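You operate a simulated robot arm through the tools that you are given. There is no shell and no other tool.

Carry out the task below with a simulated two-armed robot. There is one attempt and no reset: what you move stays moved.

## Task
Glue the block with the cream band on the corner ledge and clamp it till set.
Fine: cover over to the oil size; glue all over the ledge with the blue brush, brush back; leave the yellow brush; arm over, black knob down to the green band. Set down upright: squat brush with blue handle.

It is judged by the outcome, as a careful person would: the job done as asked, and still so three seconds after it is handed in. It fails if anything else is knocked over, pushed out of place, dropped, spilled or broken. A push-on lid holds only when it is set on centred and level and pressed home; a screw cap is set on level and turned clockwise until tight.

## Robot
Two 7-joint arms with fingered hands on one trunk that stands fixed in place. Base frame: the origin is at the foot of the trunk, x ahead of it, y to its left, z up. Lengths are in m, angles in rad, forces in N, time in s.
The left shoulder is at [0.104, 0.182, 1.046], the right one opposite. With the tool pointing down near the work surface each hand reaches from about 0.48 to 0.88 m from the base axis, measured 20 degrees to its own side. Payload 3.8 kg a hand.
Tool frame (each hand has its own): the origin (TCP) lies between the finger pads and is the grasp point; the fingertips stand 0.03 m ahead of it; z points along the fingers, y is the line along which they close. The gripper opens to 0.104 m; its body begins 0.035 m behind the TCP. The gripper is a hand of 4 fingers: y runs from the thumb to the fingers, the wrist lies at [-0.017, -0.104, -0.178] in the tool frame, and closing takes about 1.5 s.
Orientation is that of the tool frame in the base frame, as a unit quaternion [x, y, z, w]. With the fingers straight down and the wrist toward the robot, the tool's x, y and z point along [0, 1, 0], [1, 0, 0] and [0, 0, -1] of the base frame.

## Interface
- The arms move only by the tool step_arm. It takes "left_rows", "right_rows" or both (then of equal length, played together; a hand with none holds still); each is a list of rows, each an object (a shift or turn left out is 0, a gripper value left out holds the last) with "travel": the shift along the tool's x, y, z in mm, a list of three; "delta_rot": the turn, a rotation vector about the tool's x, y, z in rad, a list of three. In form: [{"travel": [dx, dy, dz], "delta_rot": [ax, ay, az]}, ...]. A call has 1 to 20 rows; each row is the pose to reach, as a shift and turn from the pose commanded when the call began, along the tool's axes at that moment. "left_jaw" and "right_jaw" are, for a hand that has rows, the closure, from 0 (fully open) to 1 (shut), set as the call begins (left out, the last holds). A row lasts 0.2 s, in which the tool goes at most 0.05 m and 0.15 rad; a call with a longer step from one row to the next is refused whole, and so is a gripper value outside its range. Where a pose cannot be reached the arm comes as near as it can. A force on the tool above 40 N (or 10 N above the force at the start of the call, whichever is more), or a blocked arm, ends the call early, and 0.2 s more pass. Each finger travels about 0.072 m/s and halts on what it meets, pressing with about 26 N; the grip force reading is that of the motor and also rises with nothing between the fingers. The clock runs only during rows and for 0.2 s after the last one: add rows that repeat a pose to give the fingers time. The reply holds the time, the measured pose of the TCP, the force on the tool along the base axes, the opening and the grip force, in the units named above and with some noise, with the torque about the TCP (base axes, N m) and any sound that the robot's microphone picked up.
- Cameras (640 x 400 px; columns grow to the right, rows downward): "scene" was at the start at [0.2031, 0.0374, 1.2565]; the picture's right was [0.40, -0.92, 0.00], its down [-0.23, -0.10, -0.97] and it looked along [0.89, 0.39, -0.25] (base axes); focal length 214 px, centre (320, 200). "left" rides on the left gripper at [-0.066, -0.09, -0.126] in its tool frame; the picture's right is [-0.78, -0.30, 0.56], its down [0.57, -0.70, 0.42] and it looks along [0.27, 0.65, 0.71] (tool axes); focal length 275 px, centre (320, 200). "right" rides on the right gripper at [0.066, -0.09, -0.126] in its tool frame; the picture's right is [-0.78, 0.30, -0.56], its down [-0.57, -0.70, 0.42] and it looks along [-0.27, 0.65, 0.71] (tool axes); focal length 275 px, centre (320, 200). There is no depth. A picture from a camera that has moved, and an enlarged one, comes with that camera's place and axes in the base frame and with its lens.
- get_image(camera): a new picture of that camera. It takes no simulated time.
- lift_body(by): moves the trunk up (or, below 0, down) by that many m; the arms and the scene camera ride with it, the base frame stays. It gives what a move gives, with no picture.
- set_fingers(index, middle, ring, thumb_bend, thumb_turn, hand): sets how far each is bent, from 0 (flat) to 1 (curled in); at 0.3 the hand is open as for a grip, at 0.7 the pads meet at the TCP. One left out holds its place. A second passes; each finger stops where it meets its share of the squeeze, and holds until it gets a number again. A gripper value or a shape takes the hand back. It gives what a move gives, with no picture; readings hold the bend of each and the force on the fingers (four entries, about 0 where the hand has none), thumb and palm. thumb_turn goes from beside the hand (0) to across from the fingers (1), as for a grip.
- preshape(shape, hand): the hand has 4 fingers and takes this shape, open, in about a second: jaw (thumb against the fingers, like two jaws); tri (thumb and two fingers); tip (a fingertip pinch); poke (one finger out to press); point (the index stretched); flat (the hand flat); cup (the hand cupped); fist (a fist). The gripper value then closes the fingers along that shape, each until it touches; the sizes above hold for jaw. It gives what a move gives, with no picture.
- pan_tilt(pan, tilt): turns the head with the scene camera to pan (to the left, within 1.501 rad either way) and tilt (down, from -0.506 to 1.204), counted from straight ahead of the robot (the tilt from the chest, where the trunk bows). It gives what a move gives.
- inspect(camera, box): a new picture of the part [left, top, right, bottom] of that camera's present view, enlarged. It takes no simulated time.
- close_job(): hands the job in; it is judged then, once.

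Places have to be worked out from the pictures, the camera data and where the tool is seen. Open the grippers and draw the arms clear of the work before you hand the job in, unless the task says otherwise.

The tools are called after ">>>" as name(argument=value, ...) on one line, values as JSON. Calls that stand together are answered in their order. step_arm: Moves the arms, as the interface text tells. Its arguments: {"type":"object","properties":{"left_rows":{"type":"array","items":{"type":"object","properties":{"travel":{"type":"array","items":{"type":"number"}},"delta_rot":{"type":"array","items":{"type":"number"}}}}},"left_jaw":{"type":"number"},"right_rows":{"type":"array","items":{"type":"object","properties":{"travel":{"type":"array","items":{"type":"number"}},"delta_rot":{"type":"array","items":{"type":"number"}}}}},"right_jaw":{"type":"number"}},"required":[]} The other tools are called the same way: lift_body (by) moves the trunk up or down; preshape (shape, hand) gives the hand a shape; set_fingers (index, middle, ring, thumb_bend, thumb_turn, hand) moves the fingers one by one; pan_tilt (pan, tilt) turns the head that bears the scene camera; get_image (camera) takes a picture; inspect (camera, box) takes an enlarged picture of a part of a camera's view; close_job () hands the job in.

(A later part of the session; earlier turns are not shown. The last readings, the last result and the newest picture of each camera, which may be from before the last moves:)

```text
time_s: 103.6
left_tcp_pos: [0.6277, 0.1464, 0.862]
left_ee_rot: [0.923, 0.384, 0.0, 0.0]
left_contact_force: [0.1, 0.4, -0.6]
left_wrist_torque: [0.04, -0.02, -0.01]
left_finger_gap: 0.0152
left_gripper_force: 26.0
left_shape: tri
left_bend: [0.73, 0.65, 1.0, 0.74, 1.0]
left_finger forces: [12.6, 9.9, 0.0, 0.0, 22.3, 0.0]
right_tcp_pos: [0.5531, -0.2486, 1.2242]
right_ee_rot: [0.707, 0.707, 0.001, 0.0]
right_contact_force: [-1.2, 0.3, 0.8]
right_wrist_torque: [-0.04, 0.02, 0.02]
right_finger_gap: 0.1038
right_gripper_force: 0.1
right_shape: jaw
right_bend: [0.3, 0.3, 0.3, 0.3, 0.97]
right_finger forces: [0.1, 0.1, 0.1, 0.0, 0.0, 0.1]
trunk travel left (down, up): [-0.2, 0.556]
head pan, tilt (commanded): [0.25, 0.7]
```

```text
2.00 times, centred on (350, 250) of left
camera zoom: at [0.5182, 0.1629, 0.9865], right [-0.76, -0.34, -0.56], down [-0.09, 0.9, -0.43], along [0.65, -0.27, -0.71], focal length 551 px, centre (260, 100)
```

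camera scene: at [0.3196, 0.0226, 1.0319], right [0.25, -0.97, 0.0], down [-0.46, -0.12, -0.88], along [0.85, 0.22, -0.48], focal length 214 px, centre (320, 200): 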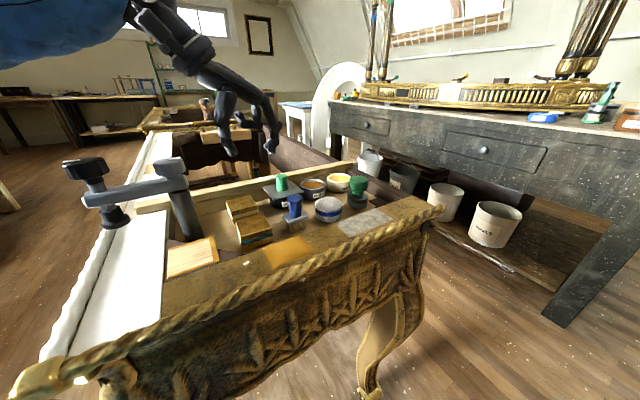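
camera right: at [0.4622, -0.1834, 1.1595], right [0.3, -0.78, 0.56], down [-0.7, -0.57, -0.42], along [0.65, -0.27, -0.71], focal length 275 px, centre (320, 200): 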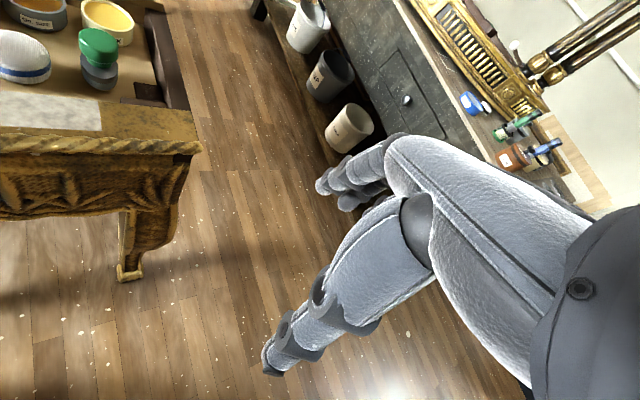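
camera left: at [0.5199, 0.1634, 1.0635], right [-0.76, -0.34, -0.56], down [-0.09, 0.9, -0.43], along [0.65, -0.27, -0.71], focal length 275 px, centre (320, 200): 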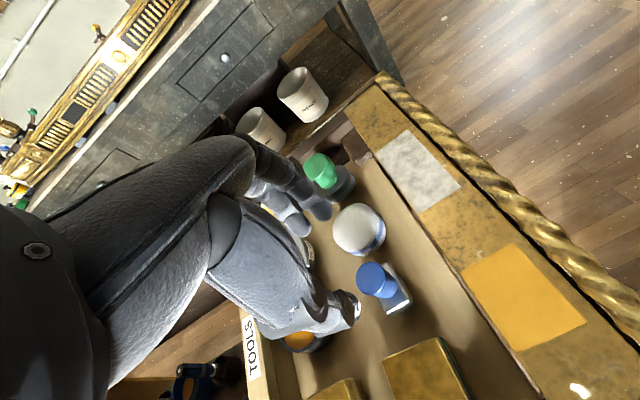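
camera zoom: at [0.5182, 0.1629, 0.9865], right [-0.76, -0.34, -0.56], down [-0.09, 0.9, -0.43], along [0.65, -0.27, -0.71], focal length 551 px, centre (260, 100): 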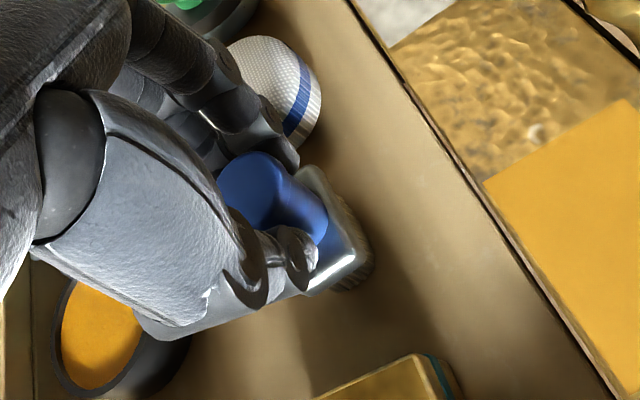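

Gripped. I lift the brush straight up slowly by 60 mm and check it hangs upright.

>>> step_arm(left_rows=[{"travel": [0, 0, -5]}, {"travel": [0, 0, -12]}, {"travel": [0, 0, -25]}, {"travel": [0, 0, -40]}, {"travel": [0, 0, -60]}, {"travel": [0, 0, -60]}])

>>> inspect(camera="scene", box=[280, 130, 350, 200])

>>> inspect(camera="left", box=[250, 150, 450, 350])

```text
time_s: 105.0
left_tcp_pos: [0.6282, 0.1456, 0.9217]
left_ee_rot: [0.924, 0.383, -0.001, 0.001]
left_contact_force: [-0.2, -0.1, -0.8]
left_wrist_torque: [0.0, -0.03, 0.01]
left_finger_gap: 0.0153
left_gripper_force: 26.6
left_shape: tri
left_bend: [0.73, 0.65, 1.0, 0.74, 1.0]
left_finger forces: [12.7, 10.0, 0.0, 0.0, 22.3, 0.0]
right_tcp_pos: [0.5533, -0.2485, 1.2228]
right_ee_rot: [0.707, 0.707, 0.0, 0.001]
right_contact_force: [0.1, 0.4, 0.5]
right_wrist_torque: [0.01, 0.05, -0.03]
right_finger_gap: 0.1037
right_gripper_force: 0.0
right_shape: jaw
right_bend: [0.3, 0.3, 0.3, 0.3, 0.97]
right_finger forces: [0.0, 0.0, 0.1, 0.1, 0.0, 0.1]
trunk travel left (down, up): [-0.2, 0.556]
head pan, tilt (commanded): [0.25, 0.7]
```

```text
5.71 times, centred on (315, 165) of scene
camera zoom: at [0.2, 0.0211, 1.2161], right [0.25, -0.97, 0.0], down [-0.62, -0.16, -0.76], along [0.74, 0.19, -0.64], focal length 1226 px, centre (349, 400)
```

zoom: 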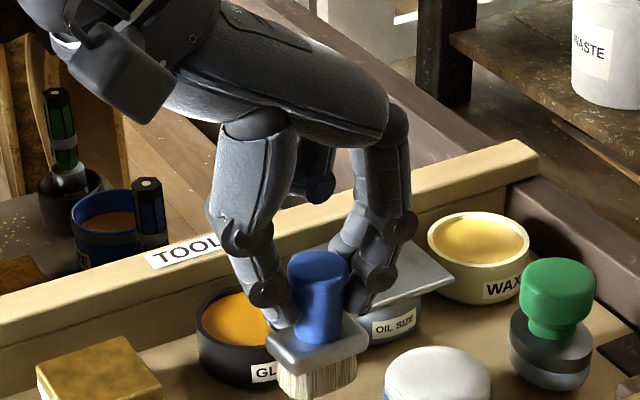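

```text
2.00 times, centred on (350, 250) of left
camera zoom: at [0.518, 0.1629, 1.0462], right [-0.76, -0.34, -0.56], down [-0.09, 0.9, -0.43], along [0.65, -0.27, -0.71], focal length 551 px, centre (260, 100)
```

zoom: 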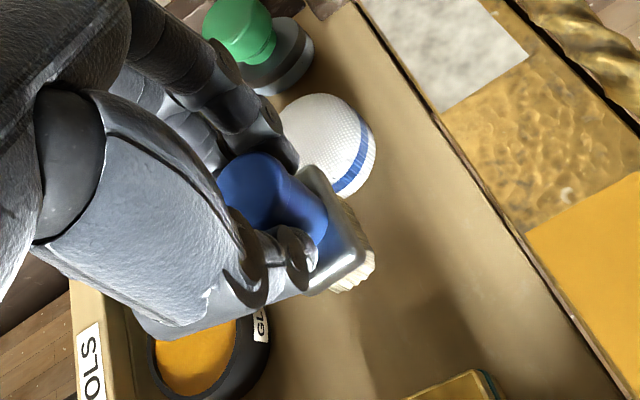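

The brush hangs upright. I carry it over the glue pot (0.706,0.204) and check before dipping.

>>> step_arm(left_rows=[{"travel": [20, 3, -5]}, {"travel": [45, 6, -5]}, {"travel": [70, 10, -5]}, {"travel": [96.7, 14, -5]}, {"travel": [96.7, 14, 5]}, {"travel": [96.7, 14, 20]}, {"travel": [96.7, 14, 20]}])

>>> inspect(camera="scene", box=[270, 120, 350, 190])

>>> inspect(camera="left", box=[250, 150, 450, 350])

```text
time_s: 106.6
left_tcp_pos: [0.7054, 0.2044, 0.9022]
left_ee_rot: [0.924, 0.383, -0.001, 0.0]
left_contact_force: [0.7, -0.1, -0.8]
left_wrist_torque: [-0.01, 0.02, -0.02]
left_finger_gap: 0.0152
left_gripper_force: 26.1
left_shape: tri
left_bend: [0.73, 0.65, 1.0, 0.74, 1.0]
left_finger forces: [13.0, 10.3, 0.1, 0.0, 22.3, 0.1]
right_tcp_pos: [0.5528, -0.2479, 1.2241]
right_ee_rot: [0.707, 0.707, 0.0, -0.001]
right_contact_force: [0.1, -0.1, -0.5]
right_wrist_torque: [0.02, -0.01, -0.02]
right_finger_gap: 0.1036
right_gripper_force: 0.1
right_shape: jaw
right_bend: [0.3, 0.3, 0.3, 0.3, 0.97]
right_finger forces: [0.0, 0.1, 0.1, 0.1, 0.0, 0.1]
trunk travel left (down, up): [-0.2, 0.556]
head pan, tilt (commanded): [0.25, 0.7]
```

```text
5.71 times, centred on (310, 155) of scene
camera zoom: at [0.1997, 0.021, 1.2162], right [0.25, -0.97, 0.0], down [-0.62, -0.16, -0.76], along [0.74, 0.19, -0.64], focal length 1226 px, centre (377, 457)
```

zoom: 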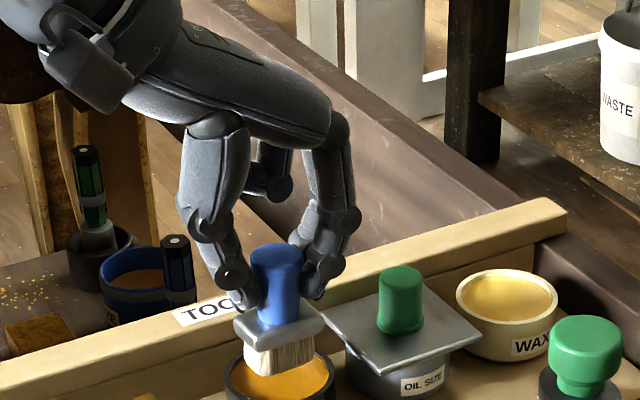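

```text
2.00 times, centred on (350, 250) of left
camera zoom: at [0.596, 0.2211, 1.0265], right [-0.76, -0.34, -0.56], down [-0.09, 0.9, -0.43], along [0.65, -0.27, -0.71], focal length 551 px, centre (260, 100)
```

zoom: 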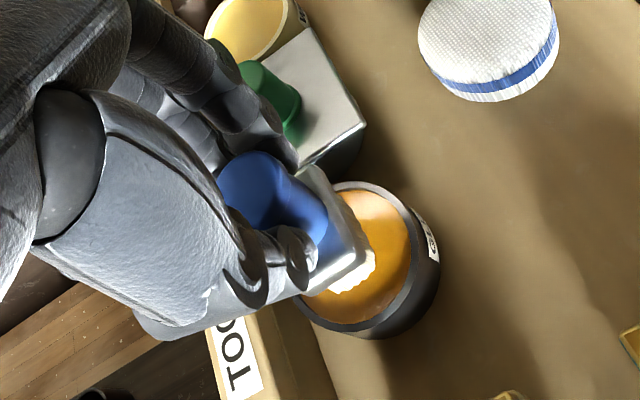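

Brush is over the glue. I dip gently to TCP z≈0.873 (bristle tips ≈0.809, ferrule above the rim), make a small dab and come up.

>>> step_arm(left_rows=[{"travel": [0, 0, 8]}, {"travel": [0, 0, 16]}, {"travel": [0, 0, 24]}, {"travel": [0, 0, 29]}, {"travel": [0, 0, 29]}])

>>> inspect(camera="scene", box=[270, 130, 350, 200])

>>> inspect(camera="left", box=[250, 150, 450, 350])

```text
time_s: 107.6
left_tcp_pos: [0.7111, 0.2023, 0.8862]
left_ee_rot: [0.922, 0.387, 0.008, 0.012]
left_contact_force: [-2.9, 1.5, 19.3]
left_wrist_torque: [0.05, 0.17, 0.04]
left_finger_gap: 0.0168
left_gripper_force: 26.3
left_shape: tri
left_bend: [0.73, 0.72, 1.0, 0.75, 1.0]
left_finger forces: [14.0, 11.4, 0.0, 0.0, 27.3, 0.0]
right_tcp_pos: [0.5525, -0.2478, 1.223]
right_ee_rot: [0.707, 0.707, 0.0, 0.0]
right_contact_force: [0.4, 0.0, 0.0]
right_wrist_torque: [-0.01, 0.02, 0.0]
right_finger_gap: 0.1036
right_gripper_force: 0.1
right_shape: jaw
right_bend: [0.3, 0.3, 0.3, 0.3, 0.97]
right_finger forces: [0.0, 0.0, 0.0, 0.0, 0.0, 0.0]
trunk travel left (down, up): [-0.2, 0.556]
head pan, tilt (commanded): [0.25, 0.7]
stopped in row 5 (left hand): the force on the tool passed its limit at 40 N (the readings are from after the stop); the commanded pose is now the measured one
```

```text
5.71 times, centred on (310, 165) of scene
camera zoom: at [0.199, 0.0208, 1.2162], right [0.25, -0.97, 0.0], down [-0.62, -0.16, -0.77], along [0.74, 0.19, -0.64], focal length 1226 px, centre (377, 400)
```

zoom: 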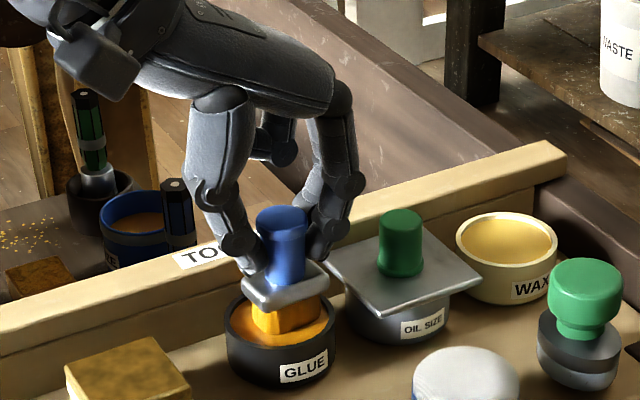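

```text
2.00 times, centred on (350, 250) of left
camera zoom: at [0.5972, 0.2212, 1.0086], right [-0.74, -0.35, -0.57], down [-0.09, 0.89, -0.44], along [0.67, -0.28, -0.69], focal length 551 px, centre (260, 100)
```

zoom: 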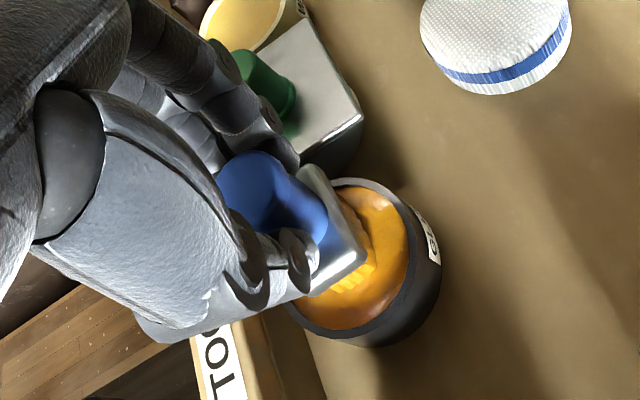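

The bristles are loaded with glue (orange); the glue surface stopped the brush at ≈0.82 and the move halted on force. I lift off and check the brush's pose in the hand.

>>> step_arm(left_rows=[{"travel": [0, 0, -8]}, {"travel": [0, 0, -20], "delta_rot": [0, 0, 0]}, {"travel": [0, 0, -40], "delta_rot": [0, 0, 0]}, {"travel": [0, 0, -55], "delta_rot": [0, 0, 0]}, {"travel": [0, 0, -55], "delta_rot": [0, 0, 0]}])

>>> inspect(camera="scene", box=[270, 110, 350, 180])

>>> inspect(camera="left", box=[250, 150, 450, 350])

```text
time_s: 108.8
left_tcp_pos: [0.707, 0.2045, 0.9352]
left_ee_rot: [0.922, 0.386, 0.005, 0.007]
left_contact_force: [-0.2, 1.5, -1.2]
left_wrist_torque: [-0.01, 0.01, -0.02]
left_finger_gap: 0.0159
left_gripper_force: 25.7
left_shape: tri
left_bend: [0.73, 0.65, 1.0, 0.75, 1.0]
left_finger forces: [14.1, 11.3, 0.0, 0.0, 23.1, 0.1]
right_tcp_pos: [0.5533, -0.2479, 1.2239]
right_ee_rot: [0.707, 0.707, 0.0, -0.001]
right_contact_force: [1.4, 0.0, -0.6]
right_wrist_torque: [-0.03, 0.01, 0.0]
right_finger_gap: 0.104
right_gripper_force: 0.0
right_shape: jaw
right_bend: [0.3, 0.3, 0.3, 0.3, 0.97]
right_finger forces: [0.0, 0.1, 0.1, 0.0, 0.1, 0.0]
trunk travel left (down, up): [-0.2, 0.556]
head pan, tilt (commanded): [0.25, 0.7]
```

```text
5.71 times, centred on (310, 145) of scene
camera zoom: at [0.2, 0.0212, 1.2161], right [0.25, -0.97, 0.0], down [-0.62, -0.16, -0.76], along [0.74, 0.19, -0.64], focal length 1226 px, centre (377, 514)
```

zoom: 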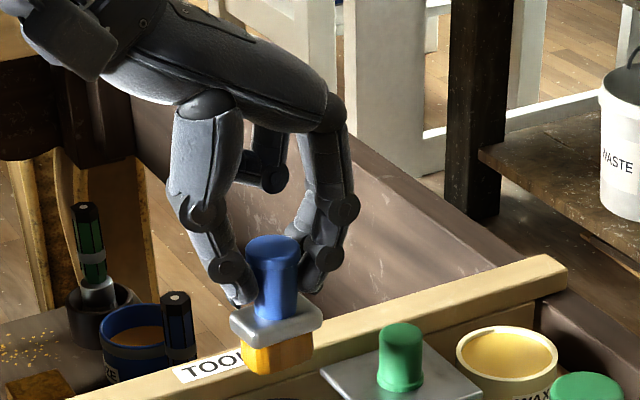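

```text
2.00 times, centred on (350, 250) of left
camera zoom: at [0.5962, 0.2225, 1.0592], right [-0.75, -0.35, -0.56], down [-0.09, 0.9, -0.43], along [0.66, -0.27, -0.7], focal length 551 px, centre (260, 100)
```

zoom: 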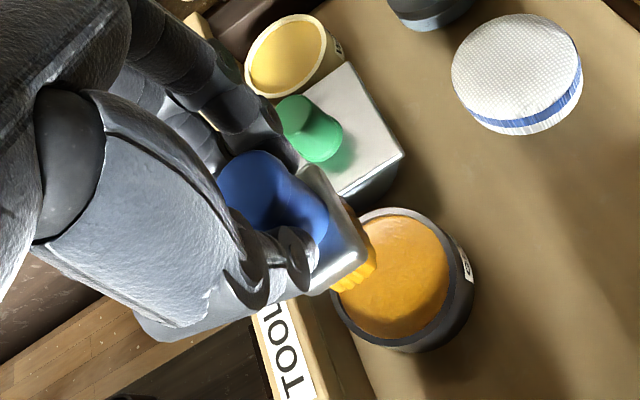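

The brush is loaded and upright. Now I look closely at the ledge before moving there.

>>> inspect(camera="scene", box=[170, 160, 290, 245])

>>> inspect(camera="scene", box=[225, 180, 285, 222])

```text
4.71 times, centred on (230, 202) of scene
camera zoom: at [0.2, 0.0212, 1.2161], right [0.25, -0.97, 0.0], down [-0.62, -0.16, -0.76], along [0.74, 0.19, -0.64], focal length 1009 px, centre (744, 188)
```

zoom: 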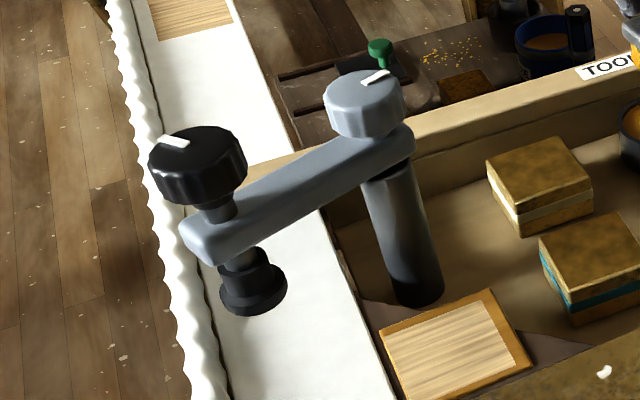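

```text
9.52 times, centred on (255, 201) of scene
camera zoom: at [0.2, 0.0212, 1.2161], right [0.25, -0.97, 0.0], down [-0.62, -0.16, -0.76], along [0.74, 0.19, -0.64], focal length 2043 px, centre (939, 190)
```

zoom: 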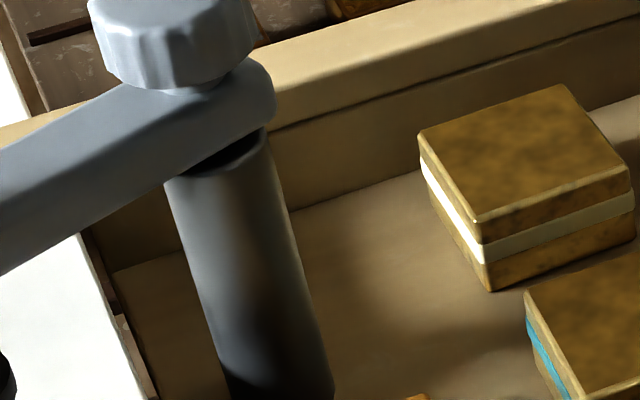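

>>> inspect(camera="scene", box=[240, 215, 300, 255])

>>> inspect(camera="left", box=[400, 150, 640, 400])

```text
10.00 times, centred on (270, 235) of scene
camera zoom: at [0.2, 0.0212, 1.2161], right [0.25, -0.97, 0.0], down [-0.62, -0.16, -0.76], along [0.74, 0.19, -0.64], focal length 2145 px, centre (820, -150)
```

zoom: 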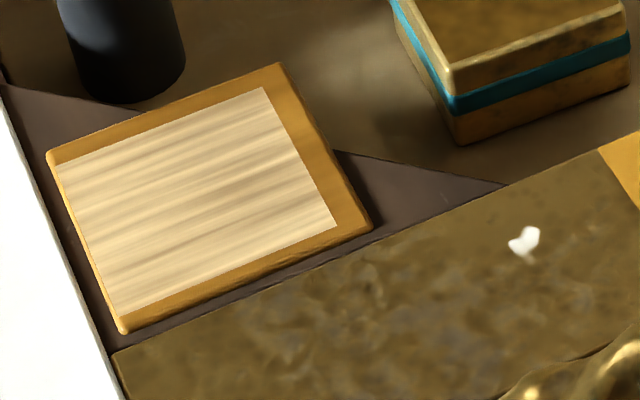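

```text
1.60 times, centred on (520, 275) of left
camera zoom: at [0.5962, 0.2225, 1.0592], right [-0.75, -0.35, -0.56], down [-0.09, 0.9, -0.43], along [0.66, -0.27, -0.7], focal length 440 px, centre (0, 80)
```

zoom: 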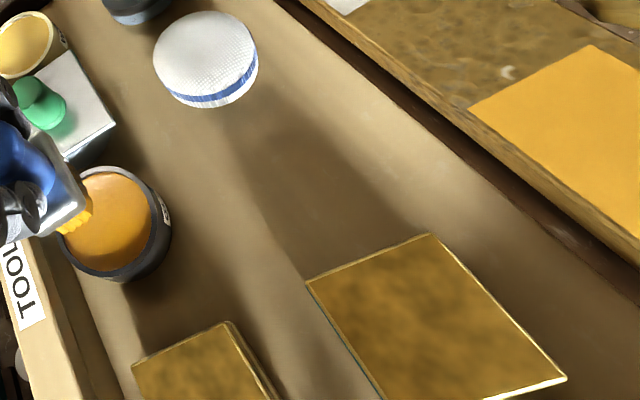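

Measured: bare ledge patch ≈52×52 mm centred (0.494,0.252), top z≈0.82; brush tip is ≈72 mm below TCP. I carry the brush around the front to above the ledge's front-left part, levelling the hand.

>>> step_arm(left_rows=[{"travel": [-10, -8, -15], "delta_rot": [0.017, -0.004, 0]}, {"travel": [-40, -32, -20], "delta_rot": [0.017, -0.004, 0]}, {"travel": [-70, -56, -20], "delta_rot": [0.017, -0.004, 0]}, {"travel": [-99, -80, -20], "delta_rot": [0.017, -0.004, 0]}, {"travel": [-110, -115, -20], "delta_rot": [0.017, -0.004, 0]}, {"travel": [-122, -155, -20], "delta_rot": [0.017, -0.004, 0]}, {"travel": [-134.4, -195, -20], "delta_rot": [0.017, -0.004, 0]}, {"travel": [-134.4, -195, -20], "delta_rot": [0.017, -0.004, 0]}])

>>> get_image(camera="scene")

>>> inspect(camera="scene", box=[190, 140, 310, 260])

>>> get_image(camera="left")

```text
time_s: 110.6
left_tcp_pos: [0.4738, 0.2456, 0.9516]
left_ee_rot: [0.923, 0.386, 0.0, 0.0]
left_contact_force: [0.4, -0.5, -1.3]
left_wrist_torque: [-0.01, 0.02, 0.0]
left_finger_gap: 0.016
left_gripper_force: 26.1
left_shape: tri
left_bend: [0.73, 0.65, 1.0, 0.75, 1.0]
left_finger forces: [13.9, 11.2, 0.1, 0.0, 22.9, 0.0]
right_tcp_pos: [0.5528, -0.248, 1.2238]
right_ee_rot: [0.708, 0.707, 0.0, 0.001]
right_contact_force: [-0.1, 0.8, 0.3]
right_wrist_torque: [0.02, 0.01, 0.04]
right_finger_gap: 0.1037
right_gripper_force: 0.1
right_shape: jaw
right_bend: [0.3, 0.3, 0.3, 0.3, 0.97]
right_finger forces: [0.1, 0.0, 0.0, 0.0, 0.0, 0.0]
trunk travel left (down, up): [-0.2, 0.556]
head pan, tilt (commanded): [0.25, 0.7]
```

```text
taken
camera scene: at [0.2002, 0.0208, 1.2161], right [0.25, -0.97, 0.0], down [-0.62, -0.16, -0.76], along [0.74, 0.19, -0.64], focal length 214 px, centre (320, 200)
```

scene: 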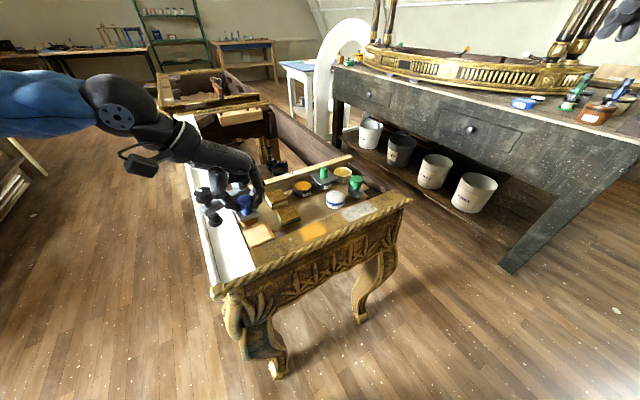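

```text
3.33 times, centred on (250, 200) of scene
camera zoom: at [0.2002, 0.0208, 1.2161], right [0.25, -0.97, 0.0], down [-0.62, -0.16, -0.76], along [0.74, 0.19, -0.64], focal length 715 px, centre (553, 200)
```

zoom: 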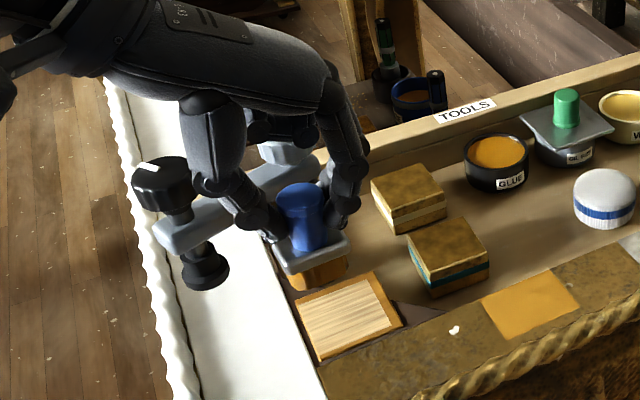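

```text
taken
camera left: at [0.3646, 0.262, 1.0774], right [-0.76, -0.34, -0.56], down [-0.1, 0.9, -0.43], along [0.65, -0.27, -0.71], focal length 275 px, centre (320, 200)
```

left: 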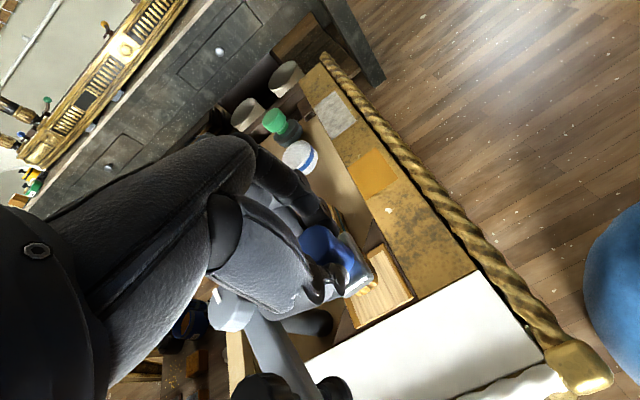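

The brush is above the front-left part of the ledge. I descend to just above it.

>>> step_arm(left_rows=[{"travel": [0, 0, 15]}, {"travel": [0, 0, 30]}, {"travel": [0, 0, 45]}, {"travel": [0, 0, 53]}, {"travel": [0, 0, 53]}])

>>> inspect(camera="scene", box=[210, 170, 310, 260])

>>> inspect(camera="left", box=[250, 200, 450, 400])

```text
time_s: 111.8
left_tcp_pos: [0.4738, 0.246, 0.8983]
left_ee_rot: [0.923, 0.386, 0.0, 0.001]
left_contact_force: [0.3, 0.5, -0.7]
left_wrist_torque: [-0.03, 0.01, -0.01]
left_finger_gap: 0.016
left_gripper_force: 26.1
left_shape: tri
left_bend: [0.73, 0.65, 1.0, 0.75, 1.0]
left_finger forces: [14.0, 11.1, 0.1, 0.0, 23.0, 0.0]
right_tcp_pos: [0.5534, -0.2472, 1.2242]
right_ee_rot: [0.707, 0.707, 0.0, 0.0]
right_contact_force: [0.3, 0.6, -0.2]
right_wrist_torque: [-0.02, 0.0, -0.01]
right_finger_gap: 0.1035
right_gripper_force: 0.1
right_shape: jaw
right_bend: [0.3, 0.3, 0.3, 0.3, 0.97]
right_finger forces: [0.0, 0.0, 0.1, 0.0, 0.0, 0.0]
trunk travel left (down, up): [-0.2, 0.556]
head pan, tilt (commanded): [0.25, 0.7]
```

```text
4.44 times, centred on (260, 215) of scene
camera zoom: at [0.1998, 0.0211, 1.2162], right [0.25, -0.97, 0.0], down [-0.62, -0.16, -0.76], along [0.74, 0.19, -0.64], focal length 953 px, centre (587, 133)
```

zoom: 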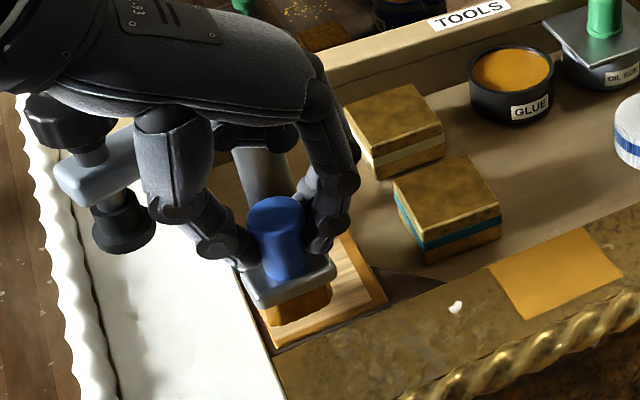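

```text
2.00 times, centred on (350, 300) of left
camera zoom: at [0.3648, 0.2623, 1.0238], right [-0.76, -0.34, -0.56], down [-0.1, 0.9, -0.43], along [0.65, -0.27, -0.71], focal length 551 px, centre (260, 0)
```

zoom: 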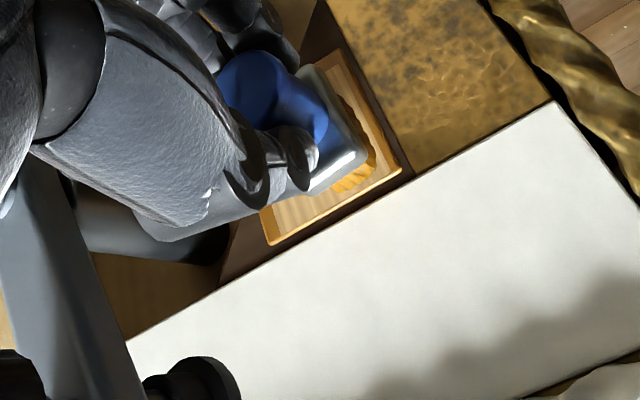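

Just above the surface, no contact yet. I lower in small steps until I feel light contact.

>>> step_arm(left_rows=[{"travel": [0, 0, 2]}, {"travel": [0, 0, 4]}, {"travel": [0, 0, 6]}, {"travel": [0, 0, 6]}])

```text
time_s: 112.8
left_tcp_pos: [0.4744, 0.2461, 0.8939]
left_ee_rot: [0.922, 0.386, 0.0, 0.001]
left_contact_force: [0.8, 0.6, -0.1]
left_wrist_torque: [-0.02, 0.01, 0.0]
left_finger_gap: 0.0158
left_gripper_force: 26.3
left_shape: tri
left_bend: [0.73, 0.65, 1.0, 0.75, 1.0]
left_finger forces: [14.1, 11.2, 0.0, 0.0, 22.9, 0.0]
right_tcp_pos: [0.5528, -0.2465, 1.2236]
right_ee_rot: [0.707, 0.707, 0.0, 0.0]
right_contact_force: [-0.6, 0.2, 0.3]
right_wrist_torque: [-0.01, 0.03, -0.02]
right_finger_gap: 0.1036
right_gripper_force: 0.1
right_shape: jaw
right_bend: [0.3, 0.3, 0.3, 0.3, 0.97]
right_finger forces: [0.0, 0.0, 0.0, 0.0, 0.0, 0.0]
trunk travel left (down, up): [-0.2, 0.556]
head pan, tilt (commanded): [0.25, 0.7]
```

>>> step_arm(left_rows=[{"travel": [0, 0, 2]}, {"travel": [0, 0, 4]}, {"travel": [0, 0, 4]}])

>>> inspect(camera="scene", box=[220, 180, 300, 250])

```text
time_s: 113.6
left_tcp_pos: [0.4748, 0.2456, 0.8901]
left_ee_rot: [0.923, 0.386, 0.002, 0.001]
left_contact_force: [-1.5, 2.7, 8.8]
left_wrist_torque: [0.01, 0.0, 0.02]
left_finger_gap: 0.0161
left_gripper_force: 25.8
left_shape: tri
left_bend: [0.73, 0.65, 1.0, 0.75, 1.0]
left_finger forces: [13.4, 12.1, 0.1, 0.1, 25.5, 0.1]
right_tcp_pos: [0.5524, -0.248, 1.2253]
right_ee_rot: [0.707, 0.707, 0.0, -0.001]
right_contact_force: [-0.2, -0.1, -0.5]
right_wrist_torque: [-0.04, 0.01, 0.01]
right_finger_gap: 0.1037
right_gripper_force: 0.1
right_shape: jaw
right_bend: [0.3, 0.3, 0.3, 0.3, 0.97]
right_finger forces: [0.0, 0.1, 0.0, 0.0, 0.0, 0.1]
trunk travel left (down, up): [-0.2, 0.556]
head pan, tilt (commanded): [0.25, 0.7]
```

```text
5.71 times, centred on (260, 215) of scene
camera zoom: at [0.1989, 0.0211, 1.2165], right [0.25, -0.97, 0.0], down [-0.62, -0.16, -0.77], along [0.74, 0.19, -0.64], focal length 1226 px, centre (663, 114)
```

zoom: 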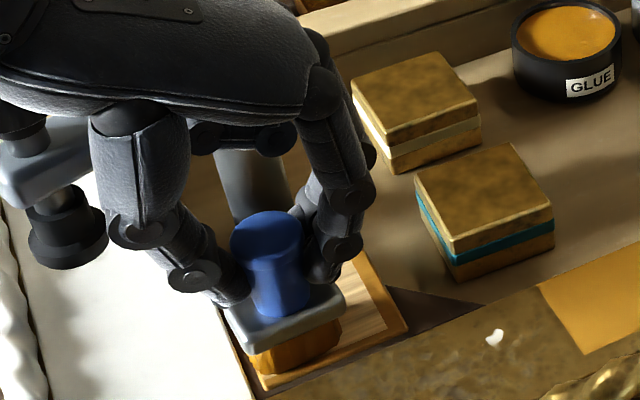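

Contact at TCP ≈0.891 with ~9 N. I ease off slightly and make the first stroke toward the back (36 mm), then look for the glue trace.

>>> step_arm(left_rows=[{"travel": [0, 0, -1]}, {"travel": [6, 0, -1]}, {"travel": [12, 0, -1]}, {"travel": [18, 0, -1]}, {"travel": [24, 0, -1]}, {"travel": [30, 0, -1]}, {"travel": [36, 0, -1]}, {"travel": [36, 0, -1]}])

>>> inspect(camera="scene", box=[220, 180, 300, 250])

>>> inspect(camera="left", box=[250, 200, 450, 400])

```text
time_s: 115.4
left_tcp_pos: [0.4984, 0.2723, 0.8897]
left_ee_rot: [0.923, 0.386, 0.001, 0.001]
left_contact_force: [-0.9, -1.2, 2.9]
left_wrist_torque: [-0.1, -0.01, -0.04]
left_finger_gap: 0.0164
left_gripper_force: 25.3
left_shape: tri
left_bend: [0.73, 0.65, 1.0, 0.75, 1.0]
left_finger forces: [14.8, 11.6, 0.0, 0.0, 23.4, 0.0]
right_tcp_pos: [0.5523, -0.2484, 1.2239]
right_ee_rot: [0.707, 0.707, 0.0, 0.0]
right_contact_force: [0.3, 0.0, -0.2]
right_wrist_torque: [-0.01, 0.02, 0.02]
right_finger_gap: 0.1038
right_gripper_force: 0.0
right_shape: jaw
right_bend: [0.3, 0.3, 0.3, 0.3, 0.97]
right_finger forces: [0.0, 0.0, 0.0, 0.0, 0.0, 0.1]
trunk travel left (down, up): [-0.2, 0.556]
head pan, tilt (commanded): [0.25, 0.7]
```

```text
5.71 times, centred on (260, 215) of scene
camera zoom: at [0.1995, 0.0209, 1.2162], right [0.25, -0.97, 0.0], down [-0.62, -0.16, -0.77], along [0.74, 0.19, -0.64], focal length 1226 px, centre (663, 114)
```

zoom: 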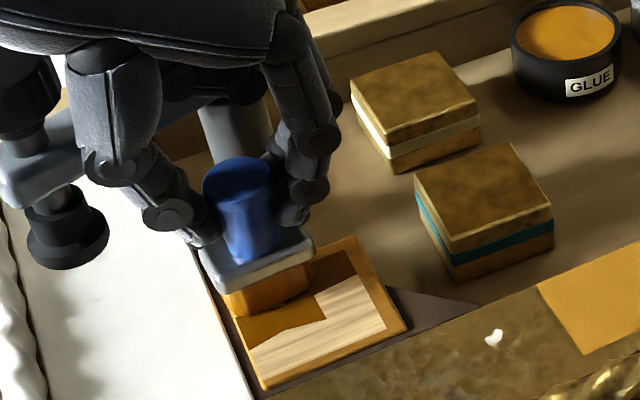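

```text
2.00 times, centred on (350, 300) of left
camera zoom: at [0.3897, 0.288, 1.0155], right [-0.76, -0.34, -0.56], down [-0.1, 0.9, -0.43], along [0.65, -0.27, -0.71], focal length 551 px, centre (260, 0)
```

zoom: 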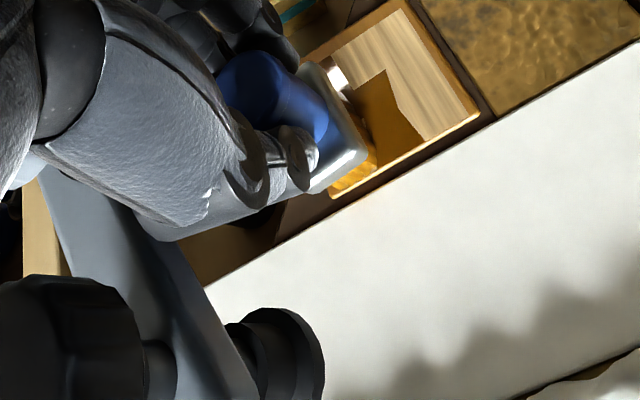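

Glue is being laid (amber patch), but the front strip was missed. I stroke back over the whole depth with a touch more pressure.

>>> step_arm(left_rows=[{"travel": [0, 2, 1]}, {"travel": [-6, 2, 1.5]}, {"travel": [-12, 2, 1.5]}, {"travel": [-18, 2, 1.5]}, {"travel": [-24, 2, 1.5]}, {"travel": [-30, 2, 1.5]}, {"travel": [-36, 2, 1.5]}, {"travel": [-42, 2, 1.5]}, {"travel": [-46, 2, 1.5]}, {"travel": [-46, 2, 1.5]}])

>>> inspect(camera="scene", box=[220, 180, 300, 250])

>>> inspect(camera="left", box=[250, 200, 450, 400])

```text
time_s: 117.6
left_tcp_pos: [0.4677, 0.2379, 0.8884]
left_ee_rot: [0.923, 0.385, 0.001, 0.0]
left_contact_force: [4.2, 2.1, 20.3]
left_wrist_torque: [-0.01, -0.24, 0.01]
left_finger_gap: 0.0166
left_gripper_force: 26.0
left_shape: tri
left_bend: [0.73, 0.72, 1.0, 0.75, 1.0]
left_finger forces: [15.6, 17.3, 0.1, 0.0, 26.2, 0.0]
right_tcp_pos: [0.5512, -0.2493, 1.2237]
right_ee_rot: [0.708, 0.707, 0.0, 0.0]
right_contact_force: [-0.5, -1.0, 0.6]
right_wrist_torque: [-0.04, -0.01, 0.01]
right_finger_gap: 0.1035
right_gripper_force: 0.0
right_shape: jaw
right_bend: [0.3, 0.3, 0.3, 0.3, 0.97]
right_finger forces: [0.1, 0.0, 0.0, 0.0, 0.0, 0.0]
trunk travel left (down, up): [-0.2, 0.556]
head pan, tilt (commanded): [0.25, 0.7]
```

```text
5.71 times, centred on (260, 215) of scene
camera zoom: at [0.1988, 0.0207, 1.2164], right [0.25, -0.97, 0.0], down [-0.62, -0.16, -0.77], along [0.74, 0.19, -0.64], focal length 1226 px, centre (663, 114)
```

zoom: 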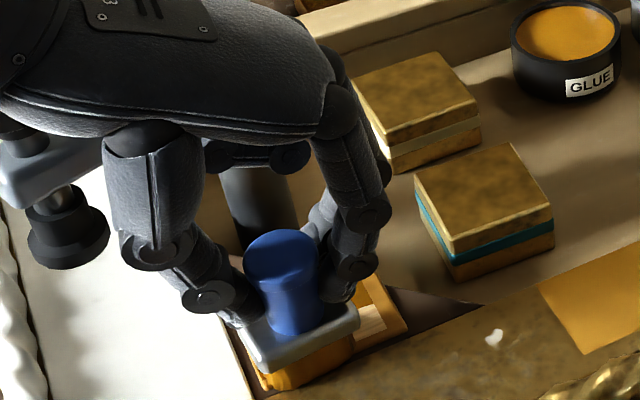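

```text
2.00 times, centred on (350, 300) of left
camera zoom: at [0.3579, 0.2535, 1.0139], right [-0.75, -0.34, -0.56], down [-0.1, 0.9, -0.43], along [0.65, -0.27, -0.71], focal length 551 px, centre (260, 0)
```

zoom: 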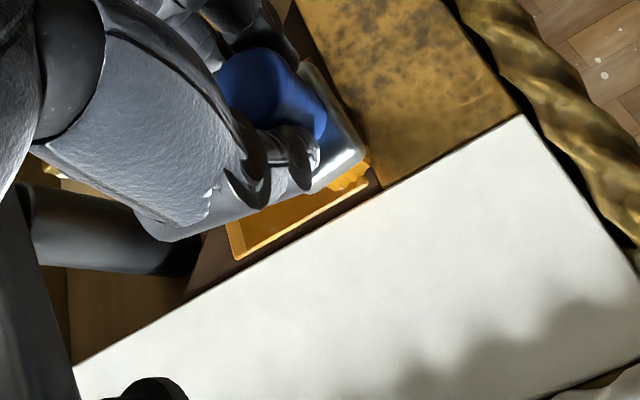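

The left lane is coated front to back. I shift 20 mm to the right lane and stroke to the back with slightly reduced pressure.

>>> step_arm(left_rows=[{"travel": [2, 4, -1]}, {"travel": [3, 10, -1]}, {"travel": [3, 16, -1]}, {"travel": [3, 21, -1]}, {"travel": [8, 21, -0.8]}, {"travel": [14, 21, -0.8]}, {"travel": [20, 21, -0.6]}, {"travel": [26, 21, -0.4]}, {"travel": [32, 21, -0.2]}, {"travel": [38, 21, 0]}, {"travel": [43, 21, 0]}, {"travel": [43, 21, 0]}])

>>> inspect(camera="scene", box=[220, 180, 300, 250])

>>> inspect(camera="left", box=[250, 200, 450, 400])

```text
time_s: 120.2
left_tcp_pos: [0.5141, 0.2524, 0.8893]
left_ee_rot: [0.923, 0.385, 0.002, 0.0]
left_contact_force: [-2.5, -3.4, 12.1]
left_wrist_torque: [-0.21, 0.05, -0.03]
left_finger_gap: 0.0163
left_gripper_force: 26.0
left_shape: tri
left_bend: [0.73, 0.72, 1.0, 0.75, 1.0]
left_finger forces: [17.1, 10.2, 0.1, 0.0, 24.0, 0.1]
right_tcp_pos: [0.5509, -0.2491, 1.2247]
right_ee_rot: [0.707, 0.707, -0.001, 0.001]
right_contact_force: [-0.1, 0.2, -0.4]
right_wrist_torque: [0.03, 0.01, 0.02]
right_finger_gap: 0.1039
right_gripper_force: 0.1
right_shape: jaw
right_bend: [0.3, 0.3, 0.3, 0.3, 0.97]
right_finger forces: [0.0, 0.0, 0.1, 0.1, 0.0, 0.0]
trunk travel left (down, up): [-0.2, 0.556]
head pan, tilt (commanded): [0.25, 0.7]
```

```text
5.71 times, centred on (260, 215) of scene
camera zoom: at [0.1986, 0.0203, 1.2165], right [0.25, -0.97, 0.0], down [-0.62, -0.16, -0.77], along [0.74, 0.19, -0.64], focal length 1226 px, centre (663, 114)
```

zoom: 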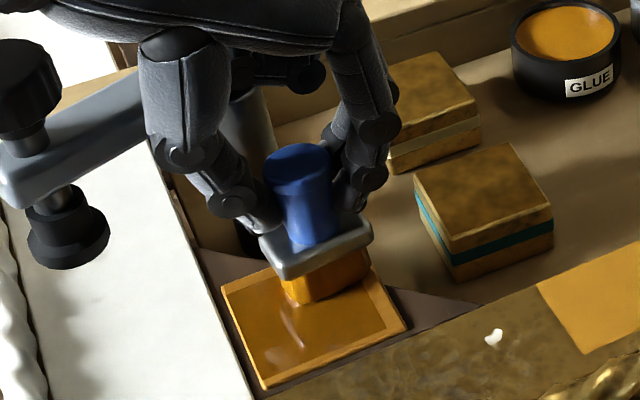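

```text
2.00 times, centred on (350, 300) of left
camera zoom: at [0.4031, 0.2693, 1.0141], right [-0.75, -0.34, -0.56], down [-0.1, 0.9, -0.43], along [0.65, -0.27, -0.71], focal length 551 px, centre (260, 0)
```

zoom: 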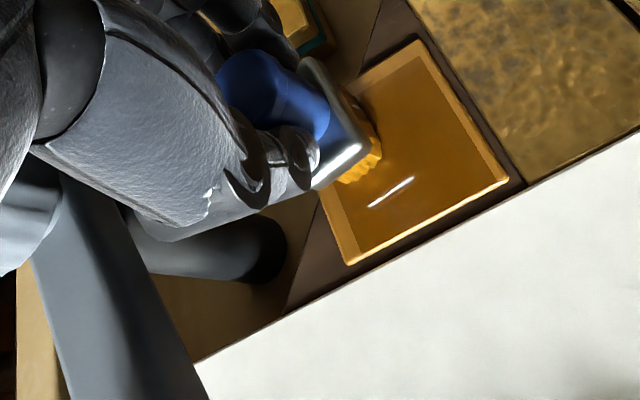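

The patch looks glossy all over. I lift the brush and inspect the whole ledge.

>>> step_arm(left_rows=[{"travel": [0, 0, -10]}, {"travel": [-10, 0, -30]}, {"travel": [-20, 5, -60]}, {"travel": [-35, 15, -70]}, {"travel": [-50, 30, -70]}, {"travel": [-50, 30, -70]}])

>>> inspect(camera="scene", box=[220, 190, 300, 255])

>>> inspect(camera="left", box=[250, 180, 490, 400])

```text
time_s: 121.6
left_tcp_pos: [0.5014, 0.1974, 0.9593]
left_ee_rot: [0.923, 0.386, 0.0, 0.001]
left_contact_force: [-0.4, 0.8, -1.3]
left_wrist_torque: [0.01, -0.01, 0.0]
left_finger_gap: 0.0159
left_gripper_force: 25.5
left_shape: tri
left_bend: [0.73, 0.66, 1.0, 0.75, 1.0]
left_finger forces: [14.8, 12.7, 0.0, 0.0, 23.0, 0.1]
right_tcp_pos: [0.5531, -0.2477, 1.2237]
right_ee_rot: [0.707, 0.708, 0.0, 0.0]
right_contact_force: [0.7, 0.7, -1.1]
right_wrist_torque: [-0.02, 0.01, -0.02]
right_finger_gap: 0.1038
right_gripper_force: 0.1
right_shape: jaw
right_bend: [0.3, 0.3, 0.3, 0.3, 0.97]
right_finger forces: [0.1, 0.0, 0.1, 0.0, 0.1, 0.1]
trunk travel left (down, up): [-0.2, 0.556]
head pan, tilt (commanded): [0.25, 0.7]
```

```text
6.15 times, centred on (260, 222) of scene
camera zoom: at [0.1997, 0.0214, 1.2162], right [0.25, -0.97, 0.0], down [-0.62, -0.16, -0.76], along [0.74, 0.19, -0.64], focal length 1320 px, centre (689, 62)
```

zoom: 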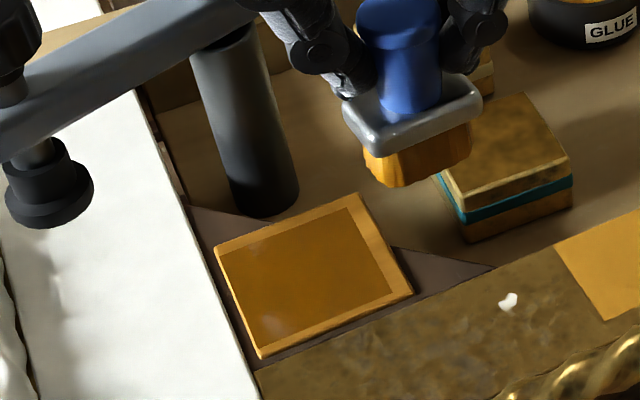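

```text
1.82 times, centred on (370, 290) of left
camera zoom: at [0.3912, 0.2137, 1.0833], right [-0.76, -0.35, -0.56], down [-0.1, 0.9, -0.43], along [0.65, -0.27, -0.71], focal length 500 px, centre (229, 36)
```

zoom: 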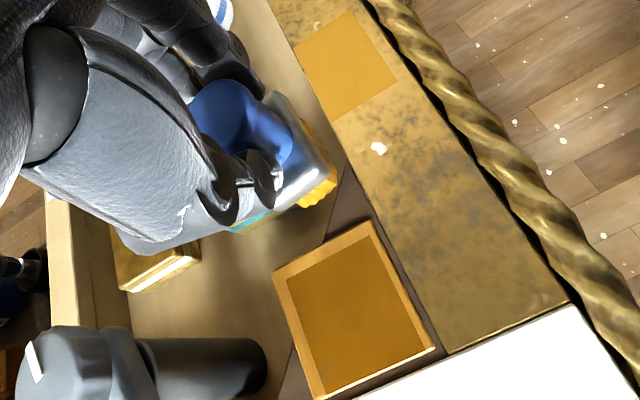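

The ledge is fully coated. Now I carry the brush back above its original spot.

>>> step_arm(left_rows=[{"travel": [10, 25, 0]}, {"travel": [20, 55, 0]}, {"travel": [32, 85, 0]}, {"travel": [45, 110, 0]}, {"travel": [52.4, 125.7, 0]}, {"travel": [52.4, 125.7, 15]}, {"travel": [52.4, 125.7, 30]}, {"travel": [52.4, 125.7, 30]}])

>>> inspect(camera="scene", box=[270, 130, 350, 200])

>>> inspect(camera="left", box=[250, 150, 450, 350])

```text
time_s: 123.4
left_tcp_pos: [0.6269, 0.1466, 0.9291]
left_ee_rot: [0.922, 0.386, 0.0, 0.001]
left_contact_force: [0.2, 0.4, -0.7]
left_wrist_torque: [0.0, 0.01, -0.01]
left_finger_gap: 0.0157
left_gripper_force: 25.8
left_shape: tri
left_bend: [0.73, 0.66, 1.0, 0.75, 1.0]
left_finger forces: [14.5, 12.4, 0.0, 0.0, 22.8, 0.0]
right_tcp_pos: [0.5518, -0.2482, 1.2235]
right_ee_rot: [0.707, 0.707, 0.0, 0.0]
right_contact_force: [-0.1, 0.1, 0.0]
right_wrist_torque: [0.01, 0.0, 0.0]
right_finger_gap: 0.1038
right_gripper_force: 0.1
right_shape: jaw
right_bend: [0.3, 0.3, 0.3, 0.3, 0.97]
right_finger forces: [0.0, 0.0, 0.0, 0.1, 0.0, 0.0]
trunk travel left (down, up): [-0.2, 0.556]
head pan, tilt (commanded): [0.25, 0.7]
```

```text
5.71 times, centred on (310, 165) of scene
camera zoom: at [0.1997, 0.0211, 1.2162], right [0.25, -0.97, 0.0], down [-0.62, -0.16, -0.76], along [0.74, 0.19, -0.64], focal length 1226 px, centre (377, 400)
```

zoom: 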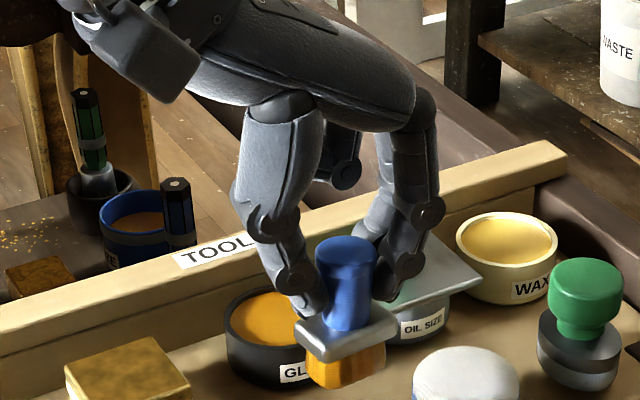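

```text
2.00 times, centred on (350, 250) of left
camera zoom: at [0.5169, 0.163, 1.0535], right [-0.76, -0.34, -0.56], down [-0.1, 0.9, -0.43], along [0.65, -0.27, -0.71], focal length 551 px, centre (260, 100)
```

zoom: 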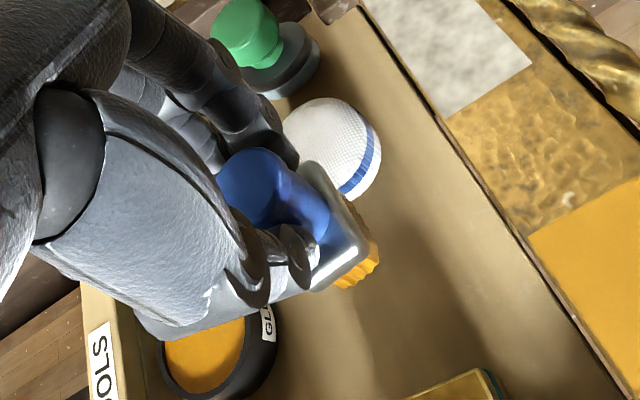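

Brush is upright over its old spot. I lower it, slowly for the last part, until it touches the tray.

>>> step_arm(left_rows=[{"travel": [0, 0, 20]}, {"travel": [0, 0, 40]}, {"travel": [0, 0, 56]}, {"travel": [0, 0, 62]}, {"travel": [0, 0, 65]}, {"travel": [0, 0, 65]}])

```text
time_s: 124.8
left_tcp_pos: [0.6264, 0.1471, 0.8634]
left_ee_rot: [0.923, 0.385, 0.0, 0.001]
left_contact_force: [-0.2, -0.5, -0.1]
left_wrist_torque: [0.01, 0.01, -0.03]
left_finger_gap: 0.0157
left_gripper_force: 26.2
left_shape: tri
left_bend: [0.73, 0.66, 1.0, 0.75, 1.0]
left_finger forces: [14.6, 12.4, 0.0, 0.0, 22.8, 0.1]
right_tcp_pos: [0.5522, -0.2496, 1.2249]
right_ee_rot: [0.707, 0.707, 0.001, 0.0]
right_contact_force: [-0.1, -0.2, -1.2]
right_wrist_torque: [0.02, 0.03, 0.0]
right_finger_gap: 0.1037
right_gripper_force: 0.1
right_shape: jaw
right_bend: [0.3, 0.3, 0.3, 0.3, 0.97]
right_finger forces: [0.0, 0.1, 0.0, 0.0, 0.0, 0.1]
trunk travel left (down, up): [-0.2, 0.556]
head pan, tilt (commanded): [0.25, 0.7]
```

>>> step_arm(left_rows=[{"travel": [0, 0, 1.5]}, {"travel": [0, 0, 3]}, {"travel": [0, 0, 4]}, {"travel": [0, 0, 4]}])

>>> inspect(camera="scene", box=[280, 150, 350, 210])

```text
time_s: 125.8
left_tcp_pos: [0.6264, 0.147, 0.8597]
left_ee_rot: [0.923, 0.386, 0.001, 0.001]
left_contact_force: [-0.9, -0.8, 0.2]
left_wrist_torque: [-0.01, 0.03, -0.04]
left_finger_gap: 0.0156
left_gripper_force: 26.1
left_shape: tri
left_bend: [0.73, 0.66, 1.0, 0.75, 1.0]
left_finger forces: [14.6, 12.3, 0.0, 0.0, 22.7, 0.0]
right_tcp_pos: [0.552, -0.2476, 1.2242]
right_ee_rot: [0.707, 0.707, 0.0, 0.001]
right_contact_force: [-0.9, -0.1, 0.8]
right_wrist_torque: [-0.02, -0.01, -0.02]
right_finger_gap: 0.1037
right_gripper_force: 0.1
right_shape: jaw
right_bend: [0.3, 0.3, 0.3, 0.3, 0.97]
right_finger forces: [0.0, 0.0, 0.0, 0.0, 0.1, 0.0]
trunk travel left (down, up): [-0.2, 0.556]
head pan, tilt (commanded): [0.25, 0.7]
```

```text
6.67 times, centred on (315, 180) of scene
camera zoom: at [0.1998, 0.0211, 1.2162], right [0.25, -0.97, 0.0], down [-0.62, -0.16, -0.76], along [0.74, 0.19, -0.64], focal length 1430 px, centre (353, 333)
```

zoom: 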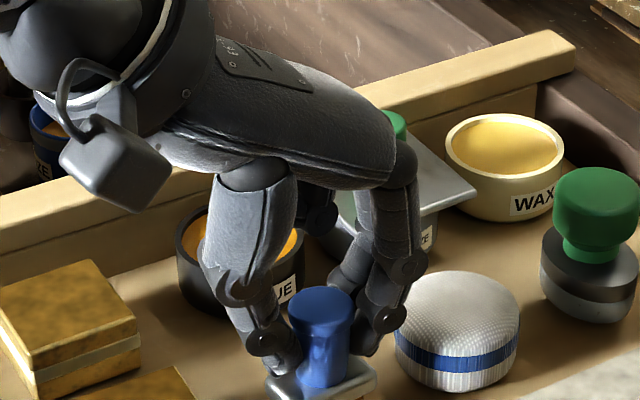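

No contact yet (the brush slid up a little in the grip). I go on in 1 mm steps.

>>> step_arm(left_rows=[{"travel": [0, 0, 1]}, {"travel": [0, 0, 2]}, {"travel": [0, 0, 2]}])

>>> step_arm(left_rows=[{"travel": [0, 0, 1]}, {"travel": [0, 0, 2]}, {"travel": [0, 0, 2]}])

```text
time_s: 126.6
left_tcp_pos: [0.6263, 0.1455, 0.8601]
left_ee_rot: [0.922, 0.386, 0.001, 0.002]
left_contact_force: [-1.8, 0.8, 6.9]
left_wrist_torque: [-0.01, 0.0, -0.02]
left_finger_gap: 0.0158
left_gripper_force: 26.2
left_shape: tri
left_bend: [0.73, 0.72, 1.0, 0.75, 1.0]
left_finger forces: [14.0, 12.3, 0.0, 0.0, 24.6, 0.1]
right_tcp_pos: [0.5504, -0.2477, 1.2237]
right_ee_rot: [0.707, 0.707, -0.001, 0.0]
right_contact_force: [0.1, -0.1, -0.4]
right_wrist_torque: [-0.02, -0.02, -0.05]
right_finger_gap: 0.1038
right_gripper_force: 0.1
right_shape: jaw
right_bend: [0.3, 0.3, 0.3, 0.3, 0.97]
right_finger forces: [0.0, 0.0, 0.0, 0.0, 0.1, 0.0]
trunk travel left (down, up): [-0.2, 0.556]
head pan, tilt (commanded): [0.25, 0.7]
```

```text
time_s: 127.4
left_tcp_pos: [0.6257, 0.1447, 0.858]
left_ee_rot: [0.923, 0.386, 0.002, 0.001]
left_contact_force: [-1.8, 3.1, 16.4]
left_wrist_torque: [0.02, 0.01, 0.02]
left_finger_gap: 0.0164
left_gripper_force: 26.3
left_shape: tri
left_bend: [0.73, 0.72, 1.0, 0.75, 1.0]
left_finger forces: [14.6, 13.7, 0.0, 0.1, 27.3, 0.0]
right_tcp_pos: [0.5492, -0.248, 1.2251]
right_ee_rot: [0.707, 0.707, 0.0, 0.0]
right_contact_force: [-0.3, -0.3, -0.6]
right_wrist_torque: [-0.01, 0.02, -0.01]
right_finger_gap: 0.1037
right_gripper_force: 0.0
right_shape: jaw
right_bend: [0.3, 0.3, 0.3, 0.3, 0.97]
right_finger forces: [0.0, 0.0, 0.0, 0.1, 0.1, 0.1]
trunk travel left (down, up): [-0.2, 0.556]
head pan, tilt (commanded): [0.25, 0.7]
```

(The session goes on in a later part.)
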